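You operate a simulated robot arm through the tools that you are given. There is no shell and no other tool. Be economical: measure what you need, move in short steps, check, and stop when the job is done.

The job below is to be done with a simulated robot arm. You get a single attempt, and the scene is never put back.

TASK
Store the spare unit in the rack drawer.
Fine: free the latch, lay the unit inside, push the drawer home and latch it.
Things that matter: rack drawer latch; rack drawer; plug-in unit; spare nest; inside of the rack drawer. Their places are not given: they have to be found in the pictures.

Only the result counts: the job must be done as asked and must still hold three seconds after the hand-in. Knocking over, shifting, dropping, spilling or breaking anything else fails it.

THE ROBOT
A 7-joint arm with a two-finger parallel gripper, fixed in place. Base frame: the origin is at the foot of the arm, x ahead of it, y to its left, z up. Lengths are in mm, angles in rad, forces in N, time in s.
With the tool pointing down near the work surface it reaches from about 240 to 680 mm from the base axis. Its first joint turns from -1.152 to 1.152 rad. Payload 2.4 kg.
Tool frame: the origin (TCP) lies between the finger pads and is the grasp point; the fingertips stand 30 mm ahead of it; z points along the fingers, y is the line along which they close. The gripper opens to 94 mm. The fingers are 28 mm wide and 10 mm thick; the gripper's body (50 by 96 mm) begins 55 mm behind the TCP.
Orientation is that of the tool frame in the base frame, as [roll, pitch, yaw] about the fixed x, y, z axes, in that order (R = Rz(yaw) Ry(pitch) Rx(roll)). With the fingers straight down and closing along the base's y, the tool's x points along the base's -x, its y along +y and its z along -z.

THE INTERFACE
- The arm moves only by the tool nudge_tool. Its argument "plan" is text: rows parted by semicolons, each of 7 numbers parted by spaces: the turn, a rotation vector about the tool's x, y, z in rad, then the shift along the tool's x, y, z in mm, then the opening in per cent of the stroke, from 0 (shut) to 100 (fully open). In form: rx ry rz dx dy dz fingers; .... A call has 1 to 8 rows; each row shifts and turns the commanded pose from where the row before left it, along the tool's axes as they then stand. Each row takes 0.2 s and may step no farther than 50 mm and 0.15 rad from the row before; otherwise, or with a gripper value out of range, the whole call is refused. Where a pose cannot be reached the arm comes as near as it can. A force on the tool above 40 N (or 10 N above the force at the start of the call, whichever is more), or a blocked arm, ends the call early, and 0.2 s more pass. Each finger travels about 153 mm/s and halts on what it meets, pressing with about 28 N; the grip force reading is that of the motor and also rises with nothing between the fingers. The clock runs only during rows and for 0.2 s after the last one: add rows that do not move to give the fingers time. The reply holds the time, the measured pose of the TCP, the force on the tool along the base axes, the opening and the grip force, in the units named above and with some noise, and new pictures: "pictures" is both (left out), scene, wrist or none.
- Cameras (640 x 400 px; columns grow to the right, rows downward): "scene" is fixed at [38.9, 471.3, 1451.9]; the picture's right is [-0.76, -0.66, 0.00], its down [-0.32, 0.37, -0.87] and it looks along [0.57, -0.66, -0.50] (base axes); focal length 358 px, centre (320, 200). "wrist" rides on the gripper at [-37, 0, -58] in the tool frame; the picture's right is [0.00, -1.00, 0.00], its down [0.97, 0.00, -0.24] and it looks along [0.24, 0.00, 0.97] (tool axes); focal length 218 px, centre (320, 200).
- locate(camera, pixels): for up to 12 pixels [column, row] of the newest picture of that camera ("zoom" is the newest enlarged one), the place [x, y, z] in the base frame of the surface seen there, good to about 2 mm. No time passes.
- enlarge(camera, box): a new picture of the part [left, top, right, bottom] of that camera's present view, enlarged. No time passes.
- finish_job(): hands the job in; it is judged then, once.

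Work in short steps. Measure before you move; look again where a grasp or a placing could have gone wrong, and mend it. You have 80 turns and 170 pictures in all, those below and enlarged ones among them. Open the gripper and draw the arm clear of the work before you hand the job in, unless the task says otherwise; then end with one line.

The tools are called after "Request:" by a JSON object that holds its "op" and its "data". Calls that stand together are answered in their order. nudge_tool: Moves the arm, as the interface text tells. Its arguments: {"type":"object","properties":{"plan":{"type":"string"},"pictures":{"type":"string","enum":["both","scene","wrist","none"]}},"required":["plan"]} The other tools are called the same way: locate (camera, pixels) gives the place of the surface under pixels of a picture; enlarge (camera, box) takes an enlarged picture of a part of a camera's view; finish_job () hands the job in.

At the start:

```text
time_s: 0.0
tool_pos: [382.4, 54.3, 1172.9]
orientation: [-3.141, 0.0, -3.142]
force: [0.2, 0.4, -0.2]
opening: 94.1
grip_force: 0.0
```

scene: 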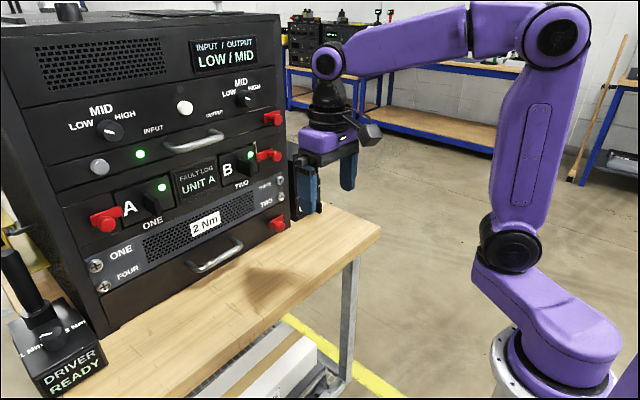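
wrist: 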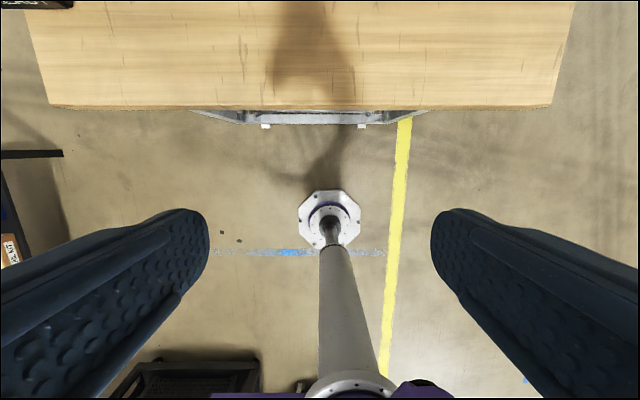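

The scene shows a rack with two handles, at (193,142) and (213,255), and several red latches. I'll enlarge to tell them apart.

Request:
{"op": "enlarge", "data": {"camera": "scene", "box": [60, 60, 320, 220]}}

Request:
{"op": "enlarge", "data": {"camera": "scene", "box": [60, 160, 320, 320]}}

Request:
{"op": "locate", "data": {"camera": "scene", "pixels": [[273, 118], [193, 145], [270, 155], [104, 220], [277, 223], [213, 258], [140, 185], [157, 200], [248, 162], [205, 225], [100, 270], [330, 225]]}}

```text
2.46 times, centred on (190, 140) of scene
```

zoom: 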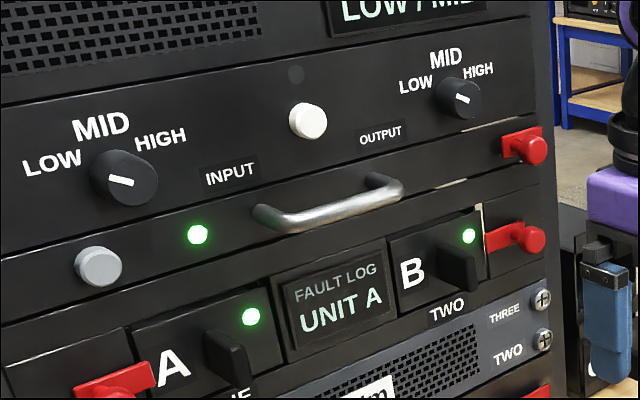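

```text
2.46 times, centred on (190, 240) of scene
```

zoom: 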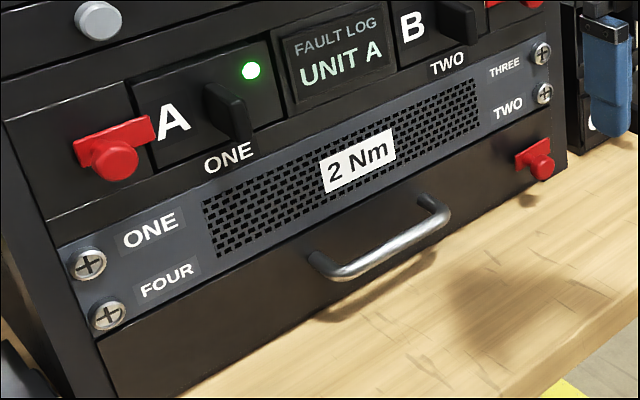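

```text
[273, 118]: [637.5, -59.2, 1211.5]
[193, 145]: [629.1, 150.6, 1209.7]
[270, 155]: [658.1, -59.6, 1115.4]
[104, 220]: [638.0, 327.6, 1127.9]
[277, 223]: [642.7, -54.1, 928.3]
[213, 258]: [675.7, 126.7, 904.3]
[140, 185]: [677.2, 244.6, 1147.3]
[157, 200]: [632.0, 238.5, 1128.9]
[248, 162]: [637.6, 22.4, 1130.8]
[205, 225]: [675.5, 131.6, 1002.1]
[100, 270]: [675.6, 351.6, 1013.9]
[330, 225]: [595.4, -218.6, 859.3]
```

The bench beside the rack near (305,190) is partly hidden by the gripper. I'll enlarge that and the left end to find the spare unit.

Request:
{"op": "enlarge", "data": {"camera": "scene", "box": [260, 100, 400, 240]}}

Request:
{"op": "enlarge", "data": {"camera": "scene", "box": [0, 200, 160, 400]}}

Request:
{"op": "nudge_tool", "data": {"plan": "0 0 0 30 -40 0 100; 0 0 0 30 -40 0 100; 0 0 0 30 -40 0 100; 0 0 0 0 -40 0 100; 0 0 0 0 0 0 100"}}

```text
2.86 times, centred on (330, 170) of scene
```

zoom: 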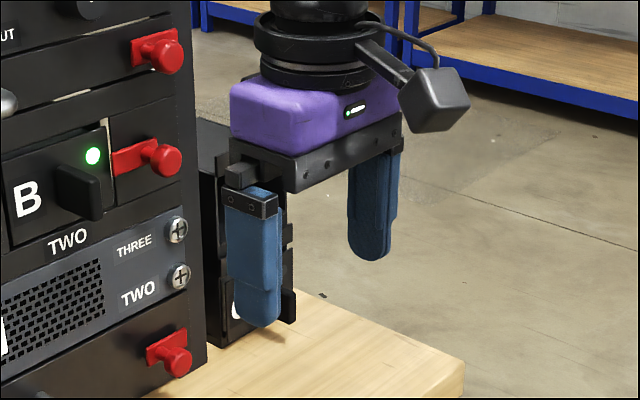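

```text
2.00 times, centred on (80, 300) of scene
```

zoom: 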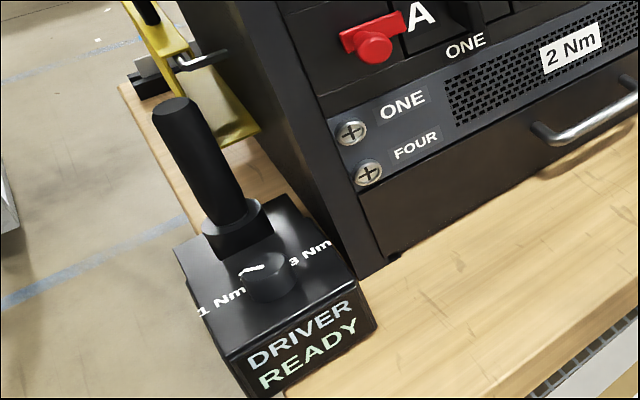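

```text
time_s: 1.2
tool_pos: [291.3, -105.9, 1172.5]
orientation: [-3.141, 0.0, 3.141]
force: [-0.8, 0.1, -0.6]
opening: 93.8
grip_force: 0.1
```

scene: 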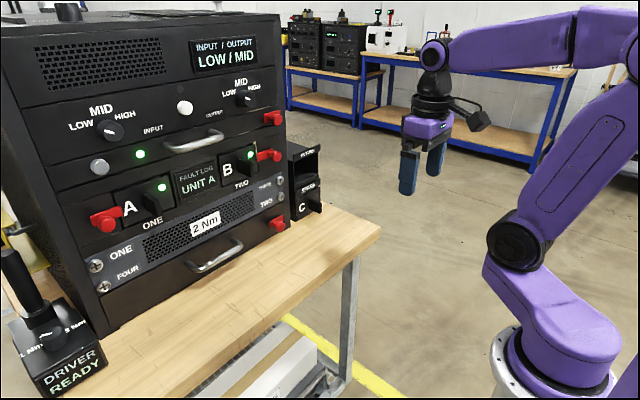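
wrist: 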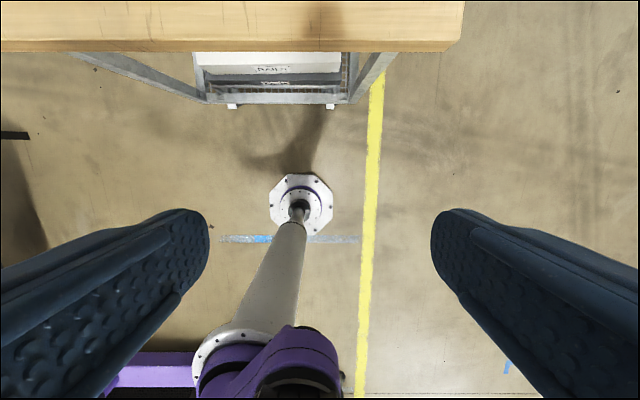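

Now a two-bay nest with unit C is visible right of the rack at (303,185). I'll enlarge and measure it.

Request:
{"op": "enlarge", "data": {"camera": "scene", "box": [255, 125, 345, 235]}}

Request:
{"op": "locate", "data": {"camera": "scene", "pixels": [[291, 162], [317, 150], [293, 190], [296, 215], [319, 207], [303, 208], [313, 195], [316, 202], [308, 188], [305, 163], [318, 178]]}}

```text
3.64 times, centred on (300, 180) of scene
```

zoom: 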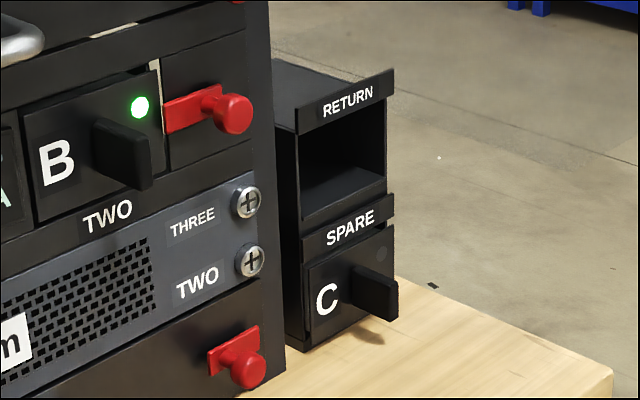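

```text
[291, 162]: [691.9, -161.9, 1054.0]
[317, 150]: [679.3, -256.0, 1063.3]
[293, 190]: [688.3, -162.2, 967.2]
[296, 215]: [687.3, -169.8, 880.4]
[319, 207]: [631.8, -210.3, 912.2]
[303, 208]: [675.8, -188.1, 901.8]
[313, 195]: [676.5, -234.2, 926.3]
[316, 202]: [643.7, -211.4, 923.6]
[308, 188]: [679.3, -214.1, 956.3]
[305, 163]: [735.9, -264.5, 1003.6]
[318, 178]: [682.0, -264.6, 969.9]
```

Unit C sits in the SPARE nest. Now I need to identify the drawer: measure and view the upper handle panel and the lower one.

Request:
{"op": "enlarge", "data": {"camera": "scene", "box": [160, 70, 300, 170]}}

Request:
{"op": "enlarge", "data": {"camera": "scene", "box": [180, 190, 300, 290]}}

Request:
{"op": "locate", "data": {"camera": "scene", "pixels": [[230, 117], [230, 130], [230, 138], [230, 144], [230, 150], [240, 207], [240, 213], [255, 209], [255, 232], [255, 238], [60, 190], [108, 328]]}}

```text
4.00 times, centred on (230, 120) of scene
```

zoom: 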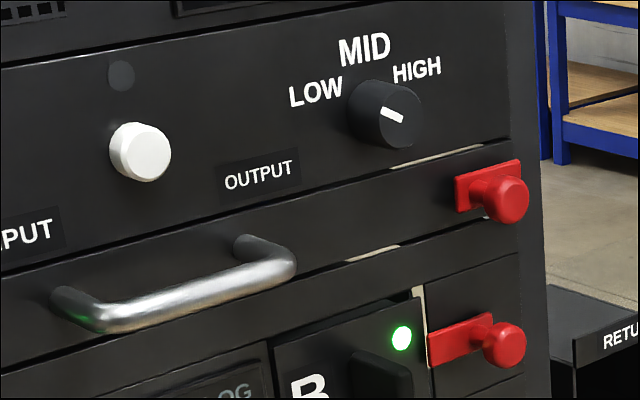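

```text
4.00 times, centred on (240, 240) of scene
```

zoom: 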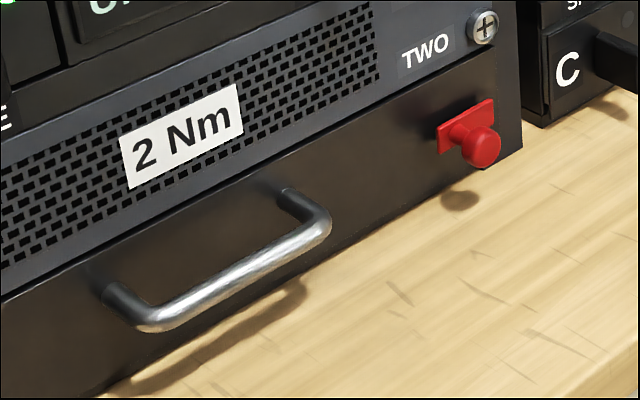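

```text
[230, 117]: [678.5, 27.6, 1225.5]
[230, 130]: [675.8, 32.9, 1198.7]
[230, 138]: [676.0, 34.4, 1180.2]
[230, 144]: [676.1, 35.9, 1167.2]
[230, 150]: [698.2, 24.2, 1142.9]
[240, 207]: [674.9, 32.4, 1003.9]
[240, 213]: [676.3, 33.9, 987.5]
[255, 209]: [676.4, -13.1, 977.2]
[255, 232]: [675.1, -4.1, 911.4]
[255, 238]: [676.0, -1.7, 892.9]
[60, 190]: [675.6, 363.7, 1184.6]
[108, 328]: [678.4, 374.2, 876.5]
```

The lower drawer (z 877–960) is the one tall enough for the unit. I'll measure its handle and latch details from the newest zoom.

Request:
{"op": "locate", "data": {"camera": "zoom", "pixels": [[440, 128], [448, 152], [490, 103], [482, 145], [470, 150], [497, 130], [110, 305], [150, 322], [230, 270], [318, 225], [290, 195], [515, 120]]}}

Request:
{"op": "enlarge", "data": {"camera": "scene", "box": [255, 200, 300, 245]}}

```text
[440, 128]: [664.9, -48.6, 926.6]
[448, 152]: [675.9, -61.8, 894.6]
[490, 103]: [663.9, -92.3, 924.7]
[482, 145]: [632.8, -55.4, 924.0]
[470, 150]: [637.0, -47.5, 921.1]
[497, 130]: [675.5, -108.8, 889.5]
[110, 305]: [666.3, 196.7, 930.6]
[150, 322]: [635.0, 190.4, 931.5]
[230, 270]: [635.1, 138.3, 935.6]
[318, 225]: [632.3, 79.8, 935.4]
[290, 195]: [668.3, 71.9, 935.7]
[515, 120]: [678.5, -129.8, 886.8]
```

```text
8.89 times, centred on (278, 222) of scene
```

zoom: 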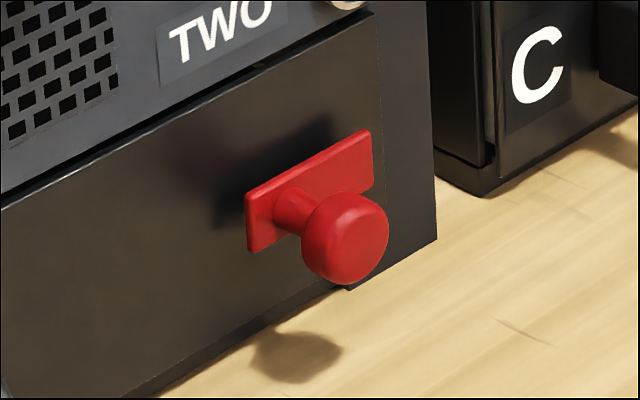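

The latch is a red bar (y −49 to −95, x≈664) with a knob at about (635,−55,922), crossing onto the frame. I'll move to a standoff, and begin pitching the tool to horizontal (fingers towards +x).

Request:
{"op": "nudge_tool", "data": {"plan": "0 0 0 -40 12 0 100; 0 0 0 -40 12 0 100; 0 0 0 -40 12 0 100; 0 0 0 -30 12 0 100; 0 -0.15 0 0 0 0 100; 0 -0.15 0 0 0 0 100; 0 -0.15 0 0 0 0 100; 0 -0.15 0 0 0 0 100", "pictures": "none"}}

Request:
{"op": "nudge_tool", "data": {"plan": "0 -0.15 0 0 0 0 100; 0 -0.15 0 0 0 0 100; 0 -0.15 0 0 0 0 100; 0 -0.15 0 0 0 0 100; 0 -0.15 0 0 0 0 100; 0 -0.15 0 0 0 0 100; 0 -0.0708 0 0 0 0 100"}}

```text
time_s: 3.0
tool_pos: [441.7, -58.2, 1172.5]
orientation: [3.142, 0.599, 3.141]
force: [0.1, -0.8, -0.3]
opening: 94.0
grip_force: 0.0
```

```text
time_s: 4.6
tool_pos: [451.3, -54.0, 1176.1]
orientation: [1.215, 1.571, 1.214]
force: [0.6, 0.1, -0.5]
opening: 93.9
grip_force: 0.1
out of reach, approached as far as the arm can: row 6, 7
```

scene: 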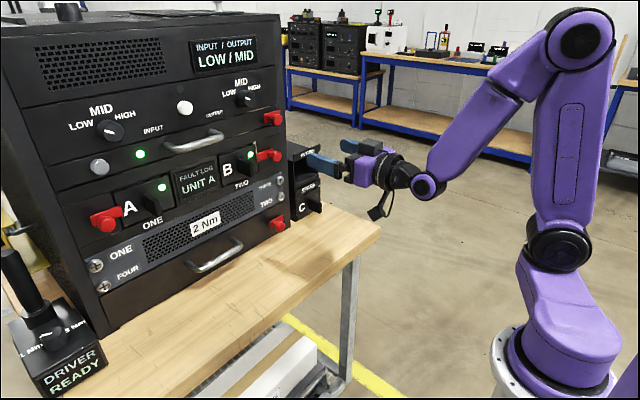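
wrist: 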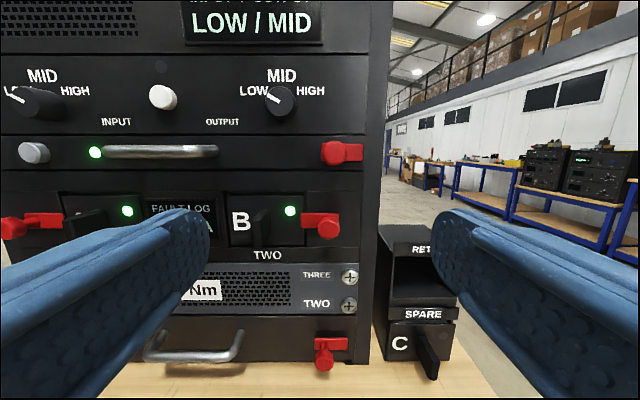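

Tool is horizontal. I'll descend to z≈990 in front of the lower latch and look at it closely.

Request:
{"op": "nudge_tool", "data": {"plan": "0 0 0 45 0 10 100; 0 0 0 45 0 10 100; 0 0 0 45 0 10 100; 0 0 0 45 0 10 100; 0 0 0 0 0 0 100"}}

Request:
{"op": "enlarge", "data": {"camera": "wrist", "box": [210, 150, 430, 290]}}

```text
time_s: 5.8
tool_pos: [491.7, -55.0, 995.0]
orientation: [0.941, 1.571, 0.941]
force: [0.6, 0.5, 0.1]
opening: 93.9
grip_force: 0.0
```

scene: 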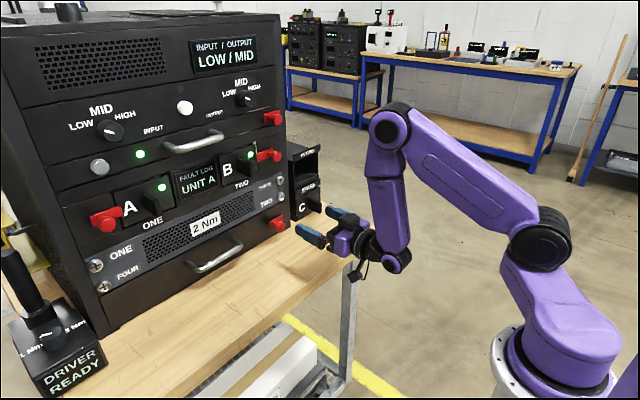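
wrist: 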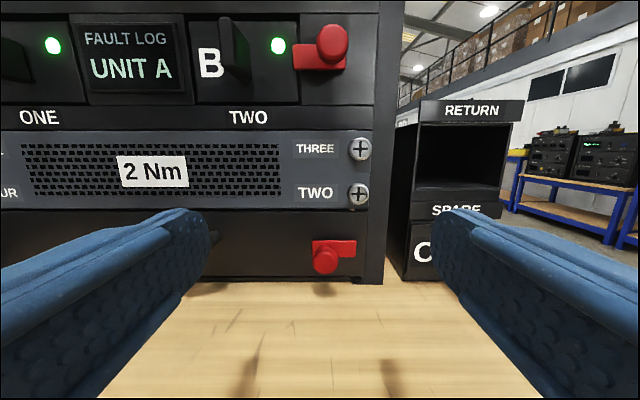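

```text
2.86 times, centred on (320, 220) of wrist
```

zoom: 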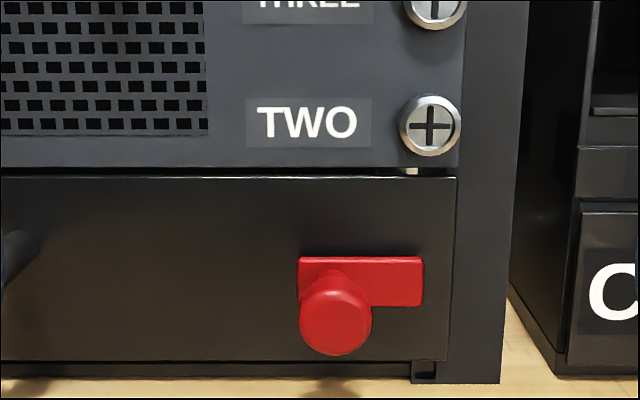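

The latch is clear: knob centre at zoom (334,318), bar to the right. I'll measure it along with the handle area and the drawer seam.

Request:
{"op": "locate", "data": {"camera": "zoom", "pixels": [[334, 318], [303, 318], [367, 318], [334, 290], [334, 350], [303, 265], [418, 265], [418, 302], [470, 250], [445, 250], [412, 170], [425, 372]]}}

```text
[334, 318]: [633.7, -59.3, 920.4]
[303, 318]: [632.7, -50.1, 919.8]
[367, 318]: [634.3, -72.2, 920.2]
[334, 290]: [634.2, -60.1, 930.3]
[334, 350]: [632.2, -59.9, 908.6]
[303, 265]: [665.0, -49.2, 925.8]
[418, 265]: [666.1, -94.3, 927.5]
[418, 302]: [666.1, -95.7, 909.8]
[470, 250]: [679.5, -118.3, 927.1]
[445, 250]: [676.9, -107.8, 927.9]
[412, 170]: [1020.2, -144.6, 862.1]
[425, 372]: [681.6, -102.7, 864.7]
```

Knob centre ≈(633–645, −61, 919). I'll come down and forward to a pre-grasp, half open.

Request:
{"op": "nudge_tool", "data": {"plan": "0 0 0 25 -2 15 60; 0 0 0 25 -2 20 60; 0 0 0 25 -2 20 60; 0 0 0 0 0 15 60; 0 0 0 0 0 0 60"}}

```text
time_s: 7.0
tool_pos: [560.7, -60.5, 921.6]
orientation: [-2.901, 1.57, -2.901]
force: [-0.2, -0.1, 0.2]
opening: 56.5
grip_force: 0.0
```

scene: 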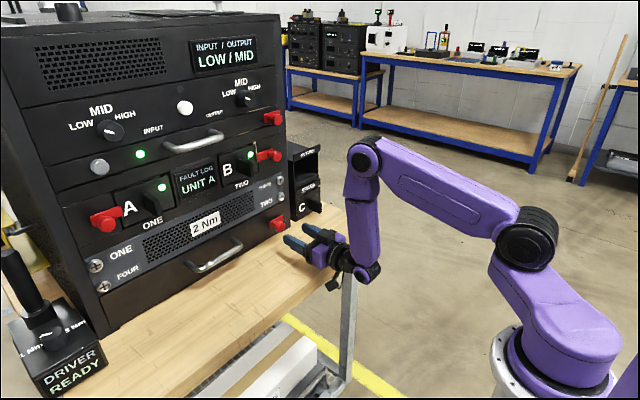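
wrist: 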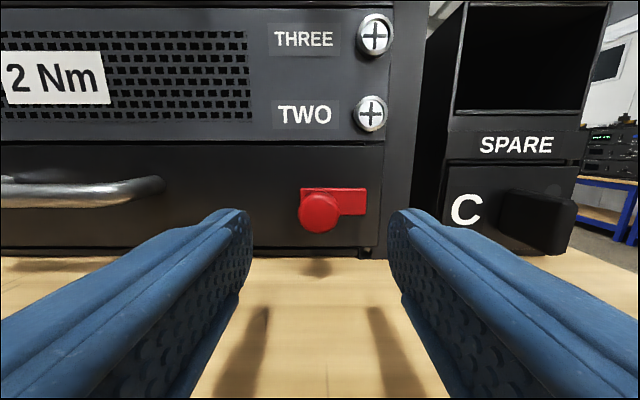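

Aligned with the knob at wrist (319,212). I'll advance 62 mm to bring the pads around the knob, then close.

Request:
{"op": "nudge_tool", "data": {"plan": "0 0 0 1 0 20 60; 0 0 0 0 0 22 60; 0 0 0 0 0 20 60; 0 0 0 0 0 0 20; 0 0 0 0 0 0 0; 0 0 0 0 0 0 0"}}

```text
time_s: 7.5
tool_pos: [575.7, -60.7, 915.9]
orientation: [-3.139, 1.549, -3.141]
force: [-8.1, 1.1, -0.1]
opening: 56.6
grip_force: 0.0
stopped in row 2: the force on the tool passed its limit (the readings are from after the stop); the commanded pose is now the measured one
```

scene: 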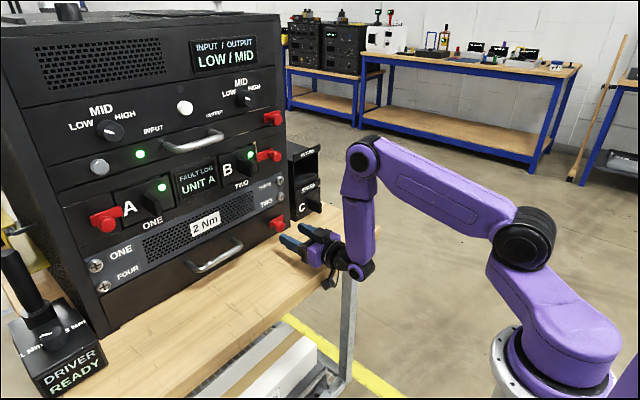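
wrist: 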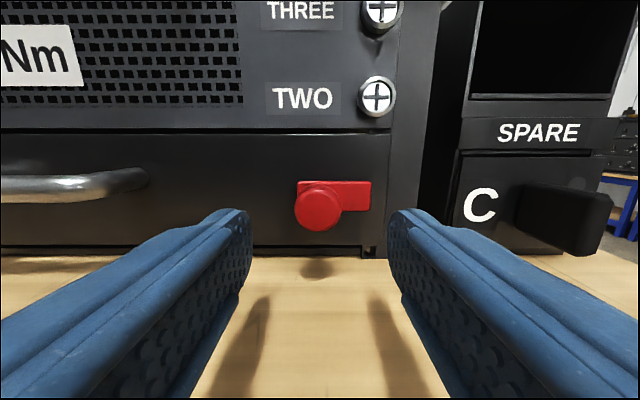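

Something behind the gripper struck the bench edge. I'll enlarge to see what.

Request:
{"op": "enlarge", "data": {"camera": "scene", "box": [260, 200, 400, 310]}}

```text
3.64 times, centred on (330, 255) of scene
```

zoom: 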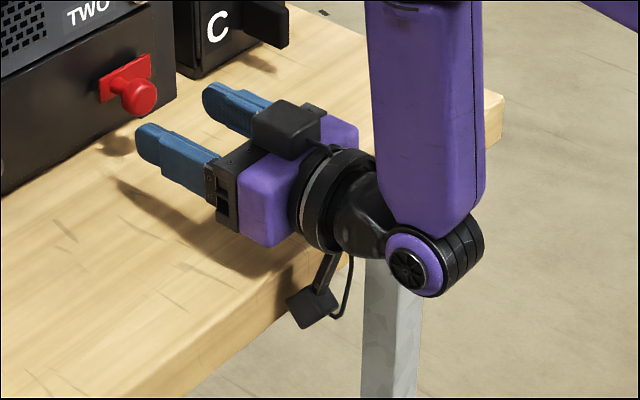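

The box hanging under the wrist ring hits the bench edge. I'll back off, rise, and roll the tool to see whether the box turns with it.

Request:
{"op": "nudge_tool", "data": {"plan": "0 0 0 0 0 -20 60; 0 0 0 -40 0 -20 60; 0 0 0 -40 0 -10 60; 0 0 0.15 -20 0 0 60; 0 0 0.15 0 0 0 60; 0 0 0.15 0 0 0 60; 0 0 0.15 0 0 0 60; 0 0 0.15 0 0 0 60", "pictures": "scene"}}

Request:
{"op": "enlarge", "data": {"camera": "scene", "box": [260, 160, 420, 290]}}

```text
time_s: 9.2
tool_pos: [529.3, -61.1, 1017.6]
orientation: [1.597, 0.818, 1.59]
force: [0.2, -0.2, 0.2]
opening: 56.4
grip_force: 0.2
```

scene: 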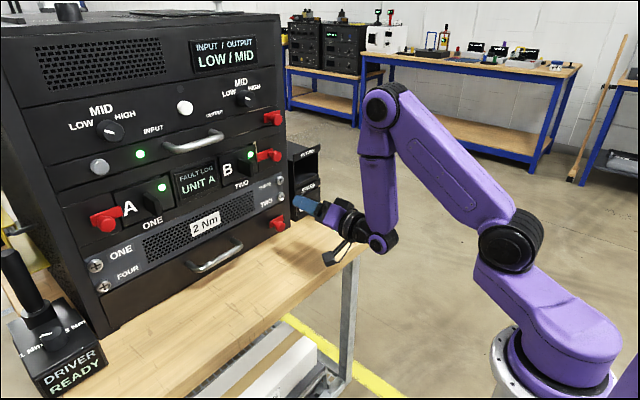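

```text
3.08 times, centred on (340, 225) of scene
```

zoom: 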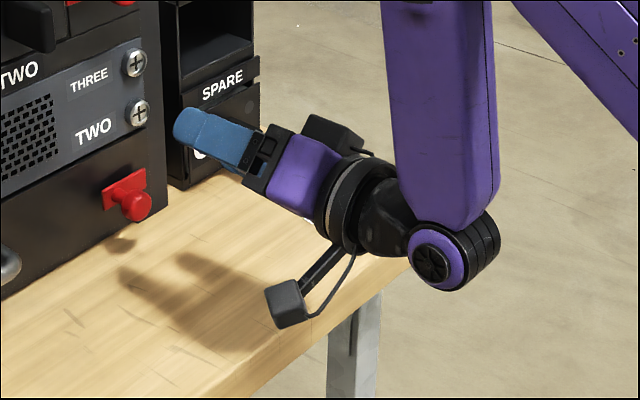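

The box turns with the tool, but a 180° roll would put the camera into the bench. I'll unroll and tilt the tool ~0.6 rad downward instead.

Request:
{"op": "nudge_tool", "data": {"plan": "0 0 -0.15 0 0 0 60; 0 0 -0.15 0 0 0 60; 0 0 -0.15 0 0 0 60; 0 0 -0.15 0 0 0 60; 0 0.145 -0.15 0 0 0 60; 0 0.145 0 0 0 0 60; 0 0.145 0 0 0 0 60; 0 0.143 0 0 0 0 60"}}

```text
refused: row 5 steps farther than a row can; nothing moved
```

Row 5 combined too much rotation; splitting it.

Request:
{"op": "nudge_tool", "data": {"plan": "0 0 -0.15 0 0 0 60; 0 0 -0.15 0 0 0 60; 0 0 -0.15 0 0 0 60; 0 0 -0.15 0 0 0 60; 0 0 -0.15 0 0 0 60; 0 0.145 0 0 0 0 60; 0 0.145 0 0 0 0 60; 0 0.145 0 0 0 0 60", "pictures": "none"}}

Request:
{"op": "nudge_tool", "data": {"plan": "0 0.143 0 0 0 0 60; 0 0 0 0 0 0 60"}}

```text
time_s: 11.1
tool_pos: [528.7, -60.9, 1018.2]
orientation: [-3.141, 1.118, -3.141]
force: [0.1, 1.0, -1.2]
opening: 56.2
grip_force: 0.1
```

```text
time_s: 11.7
tool_pos: [529.3, -62.6, 1017.8]
orientation: [-3.141, 0.975, -3.141]
force: [0.5, -0.4, -0.4]
opening: 56.5
grip_force: 0.0
```

scene: 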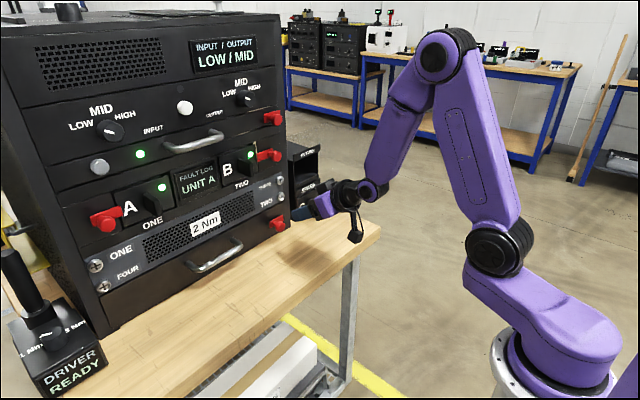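
wrist: 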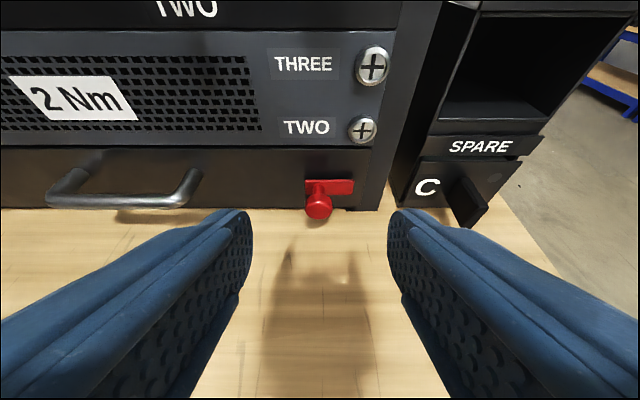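

Move along the tool axis to bring the pads round the knob (target TCP ≈ (626,−61,923)), then close.

Request:
{"op": "nudge_tool", "data": {"plan": "0 0 0 12 1 20 60; 0 0 0 12 0 30 60; 0 0 0 0 0 30 60; 0 0 0 0 0 30 60; 0 0 0 0 0 23 60; 0 0 0 0 0 0 60"}}

```text
time_s: 13.1
tool_pos: [625.4, -60.4, 922.1]
orientation: [3.141, 0.974, 3.141]
force: [0.0, -1.2, -0.2]
opening: 56.3
grip_force: 0.0
```

scene: 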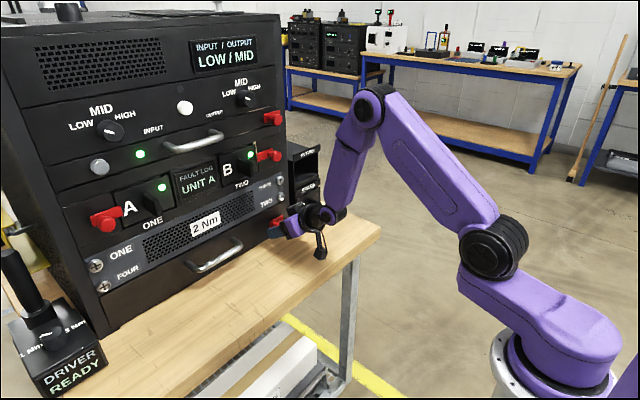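
wrist: 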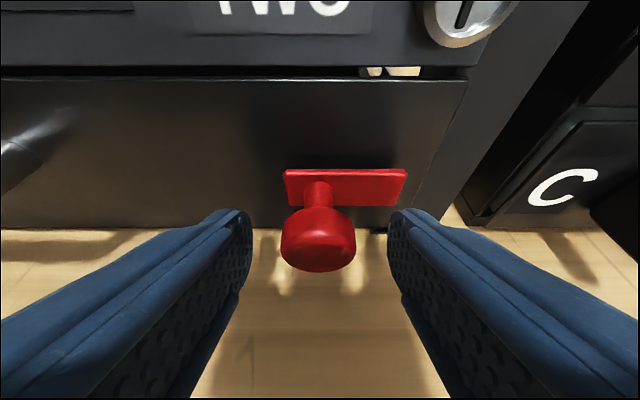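

Pads straddle the knob. Close on it.

Request:
{"op": "nudge_tool", "data": {"plan": "0 0 0 0 0 0 20; 0 0 0 0 0 0 20; 0 0 0 0 0 0 18", "pictures": "wrist"}}

```text
time_s: 13.8
tool_pos: [624.1, -60.0, 922.1]
orientation: [3.141, 0.973, -3.14]
force: [4.3, 3.3, -2.8]
opening: 26.3
grip_force: 45.0
```

wrist: 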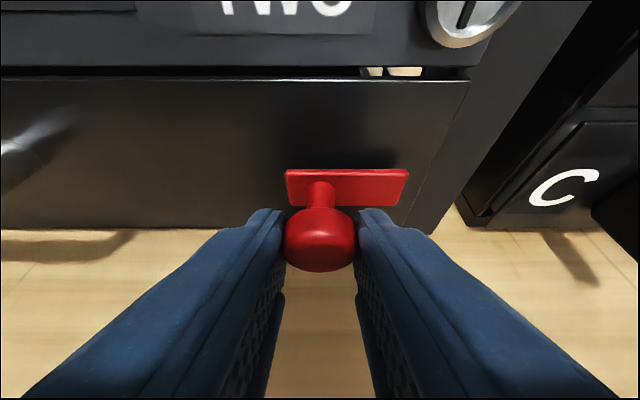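

Gripped (26 mm). Test whether it slides toward +y, in small steps.

Request:
{"op": "nudge_tool", "data": {"plan": "0 0 0 0 4 0 18; 0 0 0 0 4 0 18; 0 0 0 0 4 0 18; 0 0 0 0 0 0 18", "pictures": "wrist"}}

```text
time_s: 14.8
tool_pos: [625.1, -48.7, 923.4]
orientation: [3.14, 0.972, 3.14]
force: [1.5, -1.2, -1.9]
opening: 26.3
grip_force: 45.3
```

wrist: 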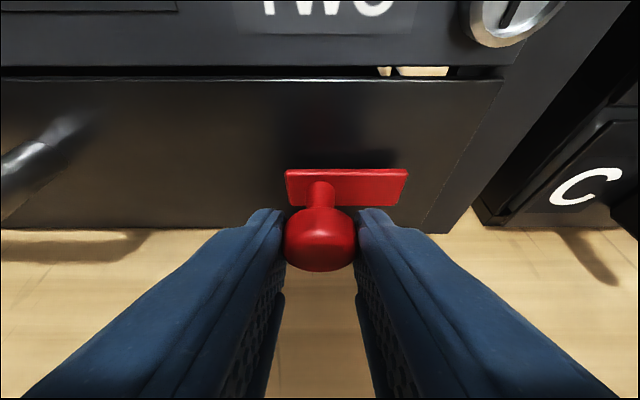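

It slides freely with the gripper. Continue +y until a stop.

Request:
{"op": "nudge_tool", "data": {"plan": "0 0 0 0 5 0 18; 0 0 0 0 5 0 18; 0 0 0 0 5 0 18; 0 0 0 0 5 0 18; 0 0 0 0 5 0 18; 0 0 0 0 5 0 18; 0 0 0 0 0 0 18", "pictures": "wrist"}}

```text
time_s: 16.1
tool_pos: [626.5, -38.0, 923.1]
orientation: [3.141, 0.974, 3.115]
force: [0.8, -4.8, -1.8]
opening: 26.9
grip_force: 45.0
stopped in row 6: the force on the tool passed its limit (the readings are from after the stop); the commanded pose is now the measured one
```

wrist: 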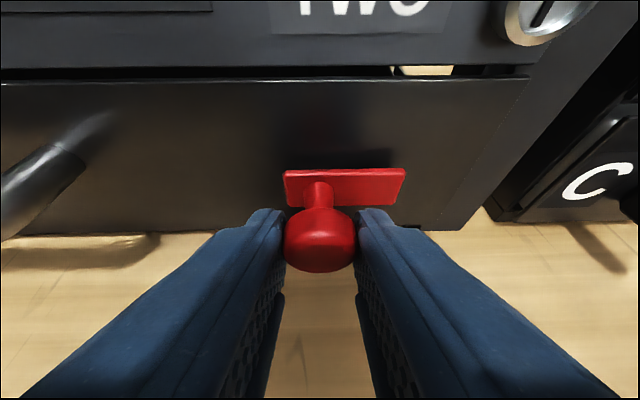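

Stop reached after ~22 mm. Release, back off along the tool axis and see whether it stays.

Request:
{"op": "nudge_tool", "data": {"plan": "0 0 0 0 0 0 60; 0 0 0 0 0 0 60; 0 0 0 0 0 -25 60; 0 0 0 0 0 -30 60; 0 0 0 0 0 -30 60; 0 0 0 0 0 0 60"}}

Request:
{"op": "locate", "data": {"camera": "wrist", "pixels": [[320, 200]]}}

```text
time_s: 17.5
tool_pos: [554.4, -35.1, 970.1]
orientation: [3.14, 0.977, 3.113]
force: [0.1, 0.5, 0.6]
opening: 56.4
grip_force: 0.1
```

scene: 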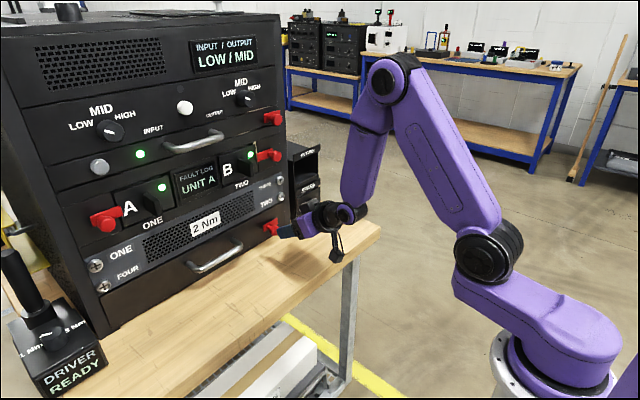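
wrist: 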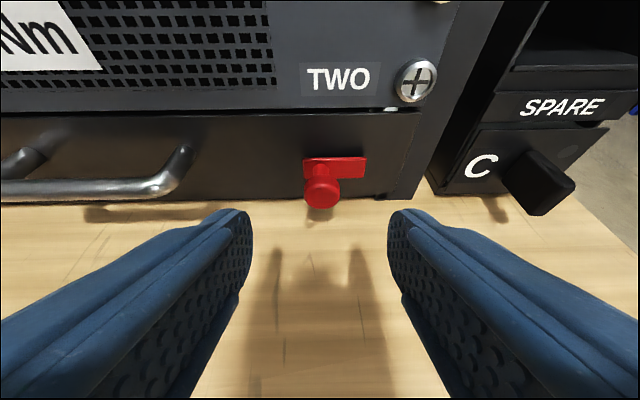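

```text
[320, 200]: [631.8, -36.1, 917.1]
```

The latch stays free at y≈−36. For the handle (bar x≈635, y 75–193, z≈933) I'll use a horizontal tool rolled 90° so the fingers close vertically. First move up and across, correcting the small yaw error, and levelling the tool.

Request:
{"op": "nudge_tool", "data": {"plan": "-0.023 0 -0.0157 -7 0 -20 50; 0 0 0 -10 40 -15 50; 0 0 0 0 43 0 50; 0 0 0 0 43 0 50; 0 -0.149 0 0 43 0 50; 0 -0.149 0 0 0 0 50; 0 -0.149 0 0 0 0 50; 0 -0.147 0 0 0 0 50", "pictures": "none"}}

Request:
{"op": "nudge_tool", "data": {"plan": "0 0 0.15 0 0 0 50; 0 0 0.15 0 0 0 50; 0 0 0.15 0 0 0 50; 0 0 0.15 0 0 0 50; 0 0 0.15 0 0 0 50; 0 0 0.15 0 0 0 50; 0 0 0.15 0 0 0 50", "pictures": "none"}}

Request:
{"op": "nudge_tool", "data": {"plan": "0 0 0.15 0 0 0 50; 0 0 0.15 0 0 0 50; 0 0 0.15 0 0 0 50; 0 0 0.071 0 0 0 50; 0 0 0 0 0 0 50"}}

```text
time_s: 19.3
tool_pos: [534.8, 134.4, 1004.1]
orientation: [2.167, 1.568, 2.167]
force: [0.1, -0.3, -0.8]
opening: 47.3
grip_force: 0.1
```

```text
time_s: 20.9
tool_pos: [534.7, 134.5, 1004.6]
orientation: [1.574, 0.517, 1.571]
force: [-0.1, 0.2, -0.5]
opening: 47.0
grip_force: 0.1
```

```text
time_s: 22.1
tool_pos: [534.8, 134.1, 1004.2]
orientation: [1.574, 0.0, 1.573]
force: [0.3, 0.3, 0.2]
opening: 47.1
grip_force: 0.1
```

scene: 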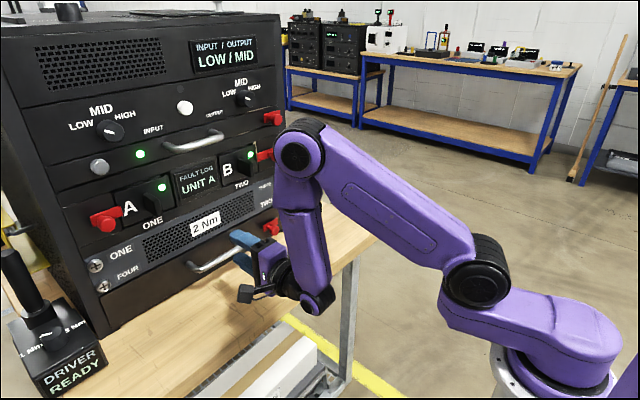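
wrist: 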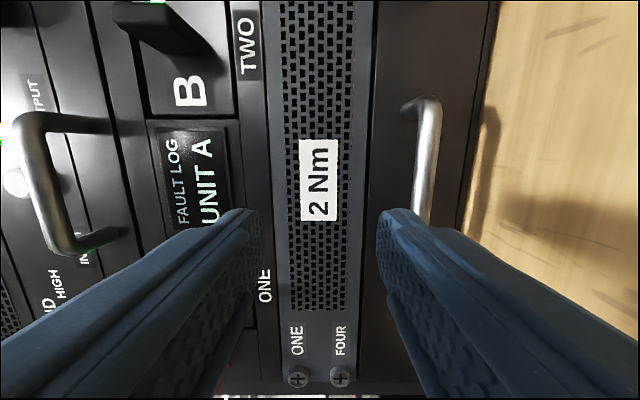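

Orientation is as planned (tool y up). Check the handle bar's exact height.

Request:
{"op": "locate", "data": {"camera": "wrist", "pixels": [[420, 180], [426, 160], [434, 150], [428, 110], [410, 105], [478, 100]]}}

```text
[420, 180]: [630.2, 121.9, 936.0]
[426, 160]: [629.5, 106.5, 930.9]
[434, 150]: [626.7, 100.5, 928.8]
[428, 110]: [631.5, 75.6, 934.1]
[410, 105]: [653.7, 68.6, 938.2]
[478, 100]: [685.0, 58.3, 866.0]
```

Bar centre z≈932. Lower by 72, then advance 92.

Request:
{"op": "nudge_tool", "data": {"plan": "0 0 0 0 -36 0 50; 0 0 0 0 -36 0 50; 0 0 0 0 0 30 50; 0 0 0 0 0 32 50; 0 0 0 0 0 30 50; 0 0 0 0 0 0 50"}}

```text
time_s: 23.5
tool_pos: [628.6, 133.9, 932.7]
orientation: [1.572, -0.002, 1.571]
force: [-0.5, 0.8, 0.2]
opening: 47.2
grip_force: 0.0
```

scene: 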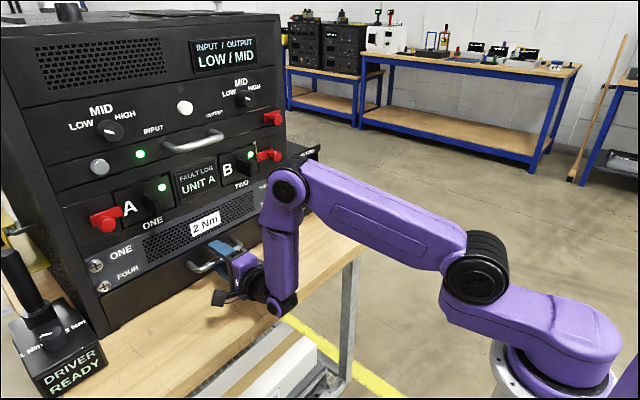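
wrist: 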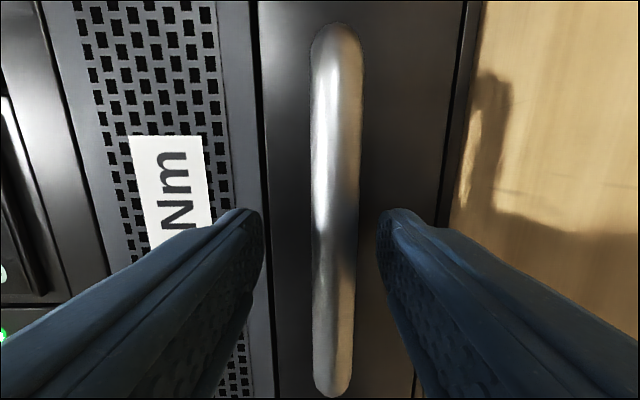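

The bar lies between the fingers. Close, then test-pull gently.

Request:
{"op": "nudge_tool", "data": {"plan": "0 0 0 0 0 0 10; 0 0 0 0 0 0 5; 0 0 0 0 0 0 5; 0 0 0 0 0 -8 5; 0 0 0 0 0 -10 5; 0 0 0 0 0 -15 5; 0 0 0 0 0 0 5"}}

```text
time_s: 25.1
tool_pos: [593.9, 133.8, 929.5]
orientation: [1.584, -0.001, 1.571]
force: [-1.9, -3.3, -24.9]
opening: 18.7
grip_force: 12.4
```

scene: 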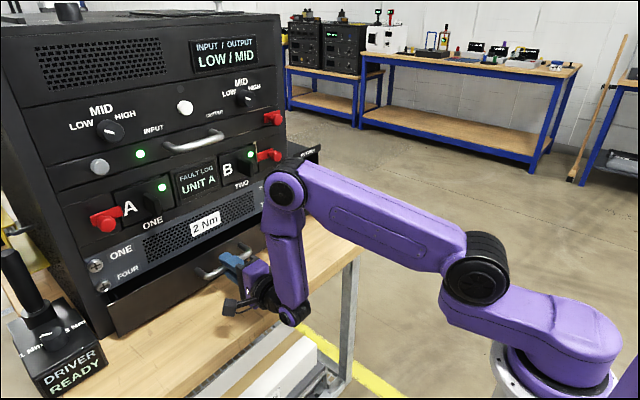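
wrist: 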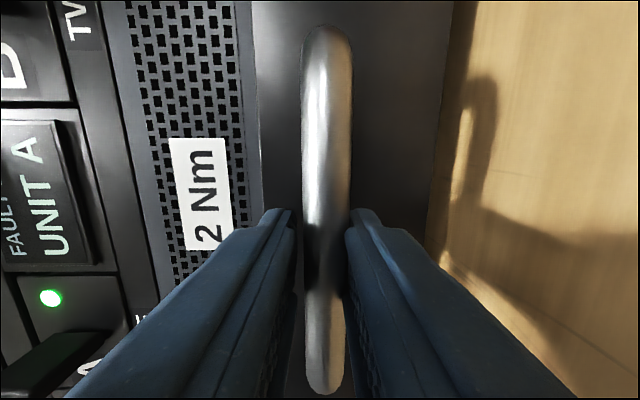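

The drawer opens. The handle is ~3 mm lower than the gripper's centre (Fz −25), so I correct that and keep pulling.

Request:
{"op": "nudge_tool", "data": {"plan": "0 0 0 0 -4 0 5; 0 0 0 0 0 -20 5; 0 0 0 0 0 -20 5; 0 0 0 0 0 -20 5; 0 0 0 0 0 -20 5; 0 0 0 0 0 0 5"}}

```text
time_s: 26.5
tool_pos: [514.1, 134.5, 927.6]
orientation: [1.573, 0.0, 1.573]
force: [-1.2, -2.7, -8.5]
opening: 14.6
grip_force: 45.0
```

scene: 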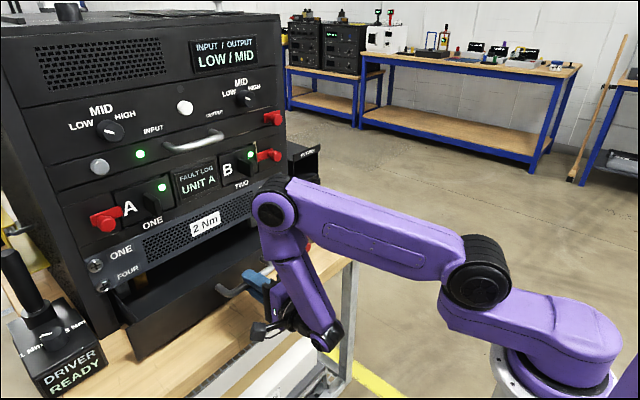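
wrist: 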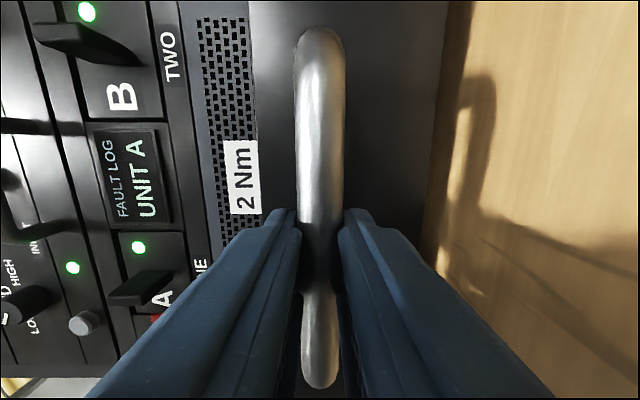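

~114 mm open with little force. Pull on toward the stop.

Request:
{"op": "nudge_tool", "data": {"plan": "0 0 0 0 0 -20 5; 0 0 0 0 0 -20 5; 0 0 0 0 0 -20 5; 0 0 0 0 0 -20 5; 0 0 0 0 0 0 5"}}

```text
time_s: 27.7
tool_pos: [433.1, 134.1, 928.4]
orientation: [1.575, 0.001, 1.572]
force: [0.5, -5.2, -5.3]
opening: 14.7
grip_force: 45.0
```

scene: 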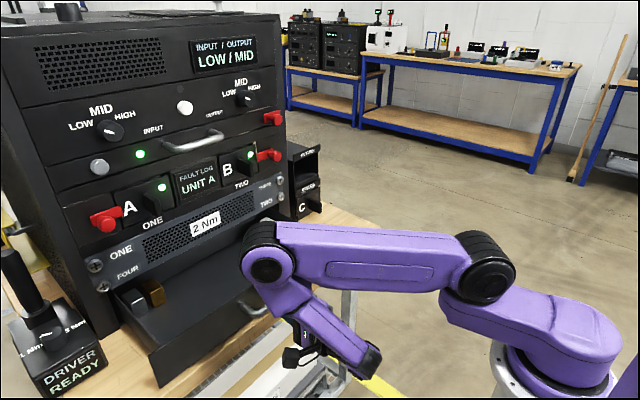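
wrist: 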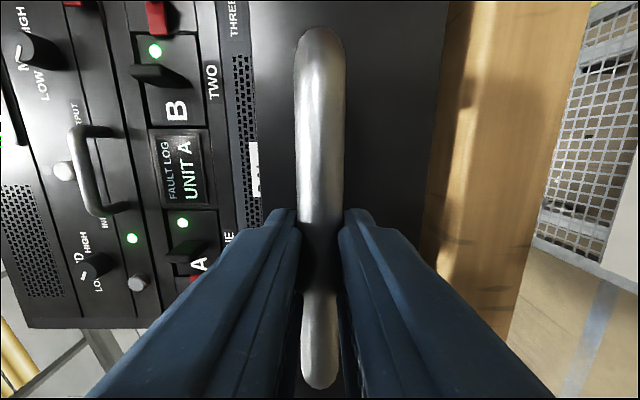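

~195 mm open; the drawer already holds some items at the left. I'll look inside.

Request:
{"op": "enlarge", "data": {"camera": "scene", "box": [90, 230, 310, 390]}}

```text
2.50 times, centred on (200, 310) of scene
```

zoom: 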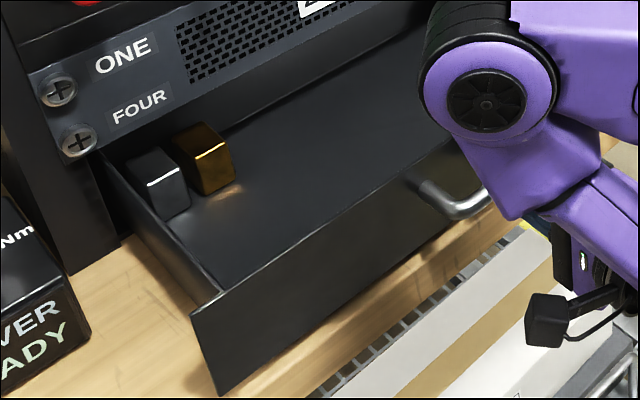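

Request:
{"op": "locate", "data": {"camera": "zoom", "pixels": [[300, 200], [350, 150], [260, 240], [215, 290], [330, 240], [160, 215], [165, 185], [205, 155], [225, 180], [300, 100], [400, 50], [120, 160]]}}

Request:
{"op": "nudge_tool", "data": {"plan": "0 0 0 0 0 0 30; 0 0 0 0 0 0 30; 0 0 0 0 0 -25 30; 0 0 0 0 0 -25 30; 0 0 0 -40 0 0 30; 0 0 0 -45 20 0 30; 0 0 0 -45 40 0 30; 0 0 0 0 0 0 30"}}

```text
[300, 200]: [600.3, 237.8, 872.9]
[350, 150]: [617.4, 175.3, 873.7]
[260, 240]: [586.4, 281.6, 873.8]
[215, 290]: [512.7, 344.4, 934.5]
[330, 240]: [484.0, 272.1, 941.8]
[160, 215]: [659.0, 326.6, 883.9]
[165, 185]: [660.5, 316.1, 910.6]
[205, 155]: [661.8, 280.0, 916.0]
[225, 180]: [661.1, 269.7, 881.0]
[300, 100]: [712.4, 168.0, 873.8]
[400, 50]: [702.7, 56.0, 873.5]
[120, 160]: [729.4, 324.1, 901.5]
```

```text
refused: row 7 steps farther than a row can; nothing moved
```

Floor z≈873, walls to ~940. Now release the handle and back off (shorter rows).

Request:
{"op": "nudge_tool", "data": {"plan": "0 0 0 0 0 0 35; 0 0 0 0 0 0 35; 0 0 0 0 0 -20 35; 0 0 0 0 0 -20 35; 0 0 0 -20 0 -5 35; 0 0 0 0 0 0 35"}}

```text
time_s: 29.1
tool_pos: [388.8, 114.6, 929.7]
orientation: [1.571, 0.0, 1.572]
force: [-0.4, 0.3, -0.8]
opening: 32.5
grip_force: 0.2
```

scene: 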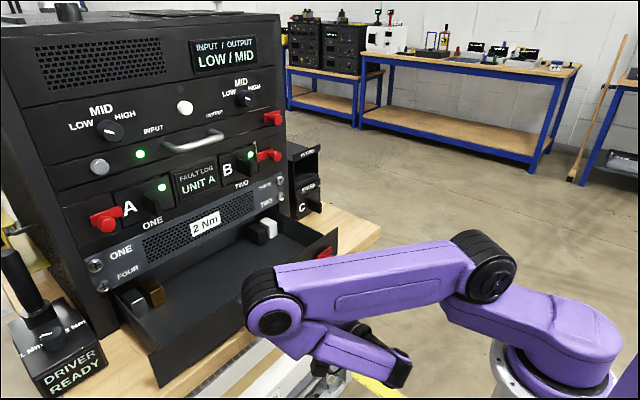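
wrist: 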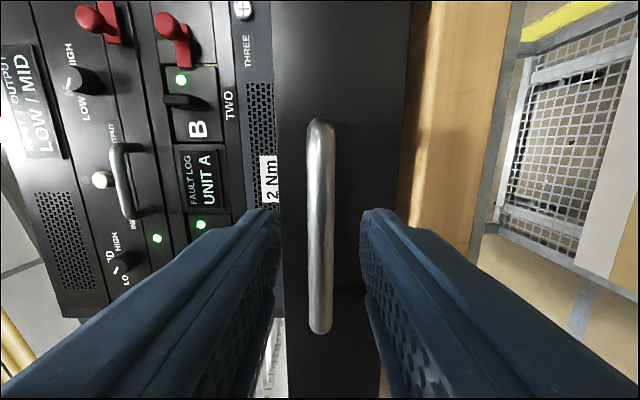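

More items sit at the drawer's right rear (262,232); the middle is free. Now raise, unroll to close along y, and steepen the tilt for taking unit C.

Request:
{"op": "nudge_tool", "data": {"plan": "0 0 0 0 40 0 35; 0 0 0 0 45 0 35; 0 0 0 0 45 0 35; 0 0 -0.15 0 0 0 35; 0 0 -0.15 0 0 0 35; 0 0 -0.15 0 0 0 35; 0 0 -0.15 0 0 0 35; 0 0 -0.15 0 0 0 35", "pictures": "none"}}

Request:
{"op": "nudge_tool", "data": {"plan": "0 0 -0.15 0 0 0 60; 0 0 -0.15 0 0 0 60; 0 0 -0.15 0 0 0 60; 0 0 -0.15 0 0 0 60; 0 0 -0.15 0 0 0 60; 0 0 -0.071 0 0 0 60; 0 0.149 0 0 0 0 60; 0 0.149 0 0 0 0 60", "pictures": "none"}}

Request:
{"op": "nudge_tool", "data": {"plan": "0 0.149 0 0 0 0 60; 0 0.149 0 0 0 0 60; 0 0.149 0 0 0 0 60; 0 0.149 0 0 0 0 60; 0 0.077 0 0 -30 0 60; 0 0 0 0 -40 0 60; 0 0 0 0 -40 0 60; 0 0 0 0 -40 0 60"}}

```text
time_s: 30.9
tool_pos: [389.5, 115.8, 1058.2]
orientation: [1.573, 0.752, 1.576]
force: [-0.6, -0.1, -0.3]
opening: 33.1
grip_force: 0.0
```

```text
time_s: 32.7
tool_pos: [388.9, 114.8, 1058.1]
orientation: [-3.14, 1.269, -3.138]
force: [0.3, -0.1, -0.1]
opening: 56.5
grip_force: 0.0
```

```text
time_s: 34.5
tool_pos: [388.7, -35.5, 1059.1]
orientation: [3.141, 0.599, -3.14]
force: [-0.2, -0.2, 0.7]
opening: 56.3
grip_force: 0.2
```

scene: 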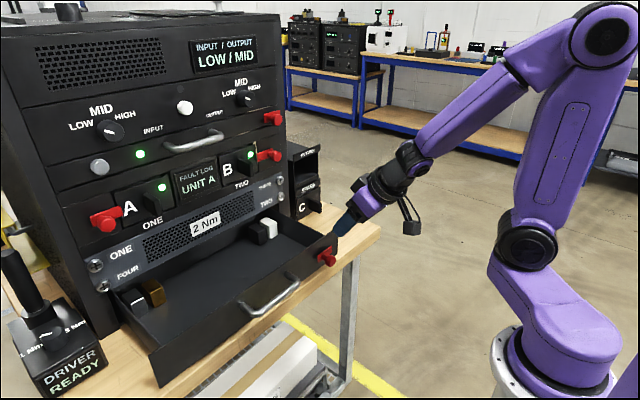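
wrist: 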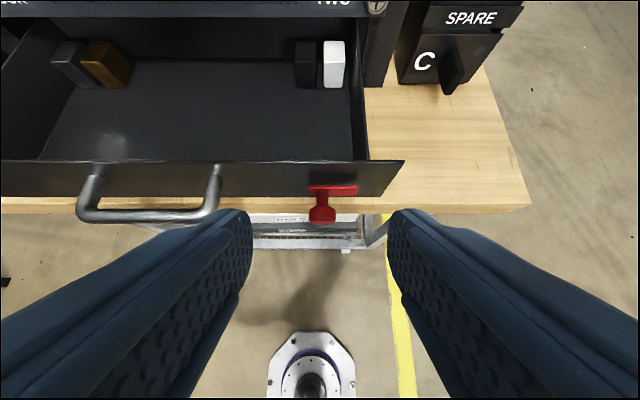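

Excellent view: drawer fully visible with items at (85,60) and (320,62), middle free. Measure the drawer, items and unit C.

Request:
{"op": "locate", "data": {"camera": "wrist", "pixels": [[340, 84], [305, 86], [120, 85], [90, 85], [200, 155], [200, 140], [200, 30], [200, 18], [355, 130], [30, 150], [455, 85], [430, 60]]}}

Request:
{"op": "enlarge", "data": {"camera": "wrist", "box": [380, 0, 540, 100]}}

Request:
{"op": "enlarge", "data": {"camera": "scene", "box": [275, 135, 335, 225]}}

```text
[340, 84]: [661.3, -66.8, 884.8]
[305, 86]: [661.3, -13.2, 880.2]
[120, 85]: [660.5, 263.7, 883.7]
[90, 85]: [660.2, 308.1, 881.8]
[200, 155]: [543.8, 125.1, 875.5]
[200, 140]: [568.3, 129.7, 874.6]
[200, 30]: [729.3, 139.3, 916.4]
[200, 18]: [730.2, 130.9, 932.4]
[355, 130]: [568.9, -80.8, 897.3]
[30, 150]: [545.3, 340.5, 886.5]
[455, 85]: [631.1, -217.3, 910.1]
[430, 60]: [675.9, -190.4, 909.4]
```

```text
4.00 times, centred on (460, 50) of wrist
```

zoom: 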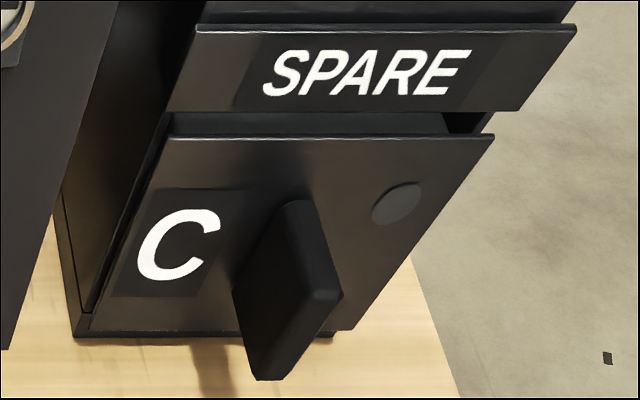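

```text
4.44 times, centred on (305, 180) of scene
```

zoom: 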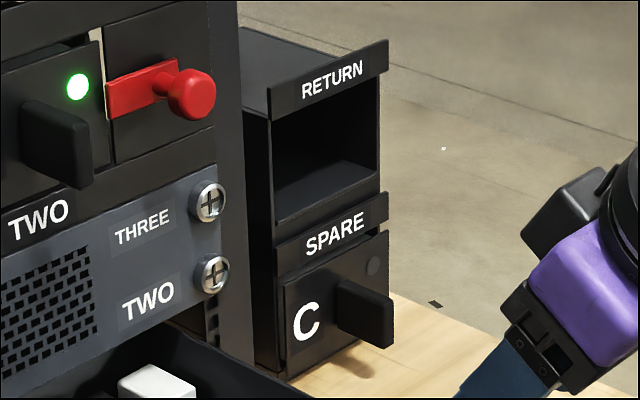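

Request:
{"op": "locate", "data": {"camera": "zoom", "pixels": [[300, 275], [385, 238], [292, 372], [340, 285], [338, 322], [392, 300], [390, 342], [365, 300], [378, 295], [387, 320], [370, 265], [186, 322]]}}

Request:
{"op": "locate", "data": {"camera": "scene", "pixels": [[150, 277], [150, 280], [150, 283], [200, 252], [200, 255], [200, 258], [240, 232], [240, 236]]}}

```text
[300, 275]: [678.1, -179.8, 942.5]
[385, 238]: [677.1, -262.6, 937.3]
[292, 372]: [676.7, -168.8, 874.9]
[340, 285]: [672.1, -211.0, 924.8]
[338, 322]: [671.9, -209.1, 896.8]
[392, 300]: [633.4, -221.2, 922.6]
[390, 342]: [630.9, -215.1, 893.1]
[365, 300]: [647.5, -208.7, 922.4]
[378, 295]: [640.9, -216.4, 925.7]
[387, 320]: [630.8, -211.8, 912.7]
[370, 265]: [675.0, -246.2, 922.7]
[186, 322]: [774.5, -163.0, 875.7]
```

```text
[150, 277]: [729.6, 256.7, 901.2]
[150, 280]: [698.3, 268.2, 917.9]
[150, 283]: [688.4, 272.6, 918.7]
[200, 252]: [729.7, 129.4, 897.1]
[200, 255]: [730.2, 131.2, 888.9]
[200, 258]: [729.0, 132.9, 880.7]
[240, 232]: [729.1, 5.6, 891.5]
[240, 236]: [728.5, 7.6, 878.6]
```

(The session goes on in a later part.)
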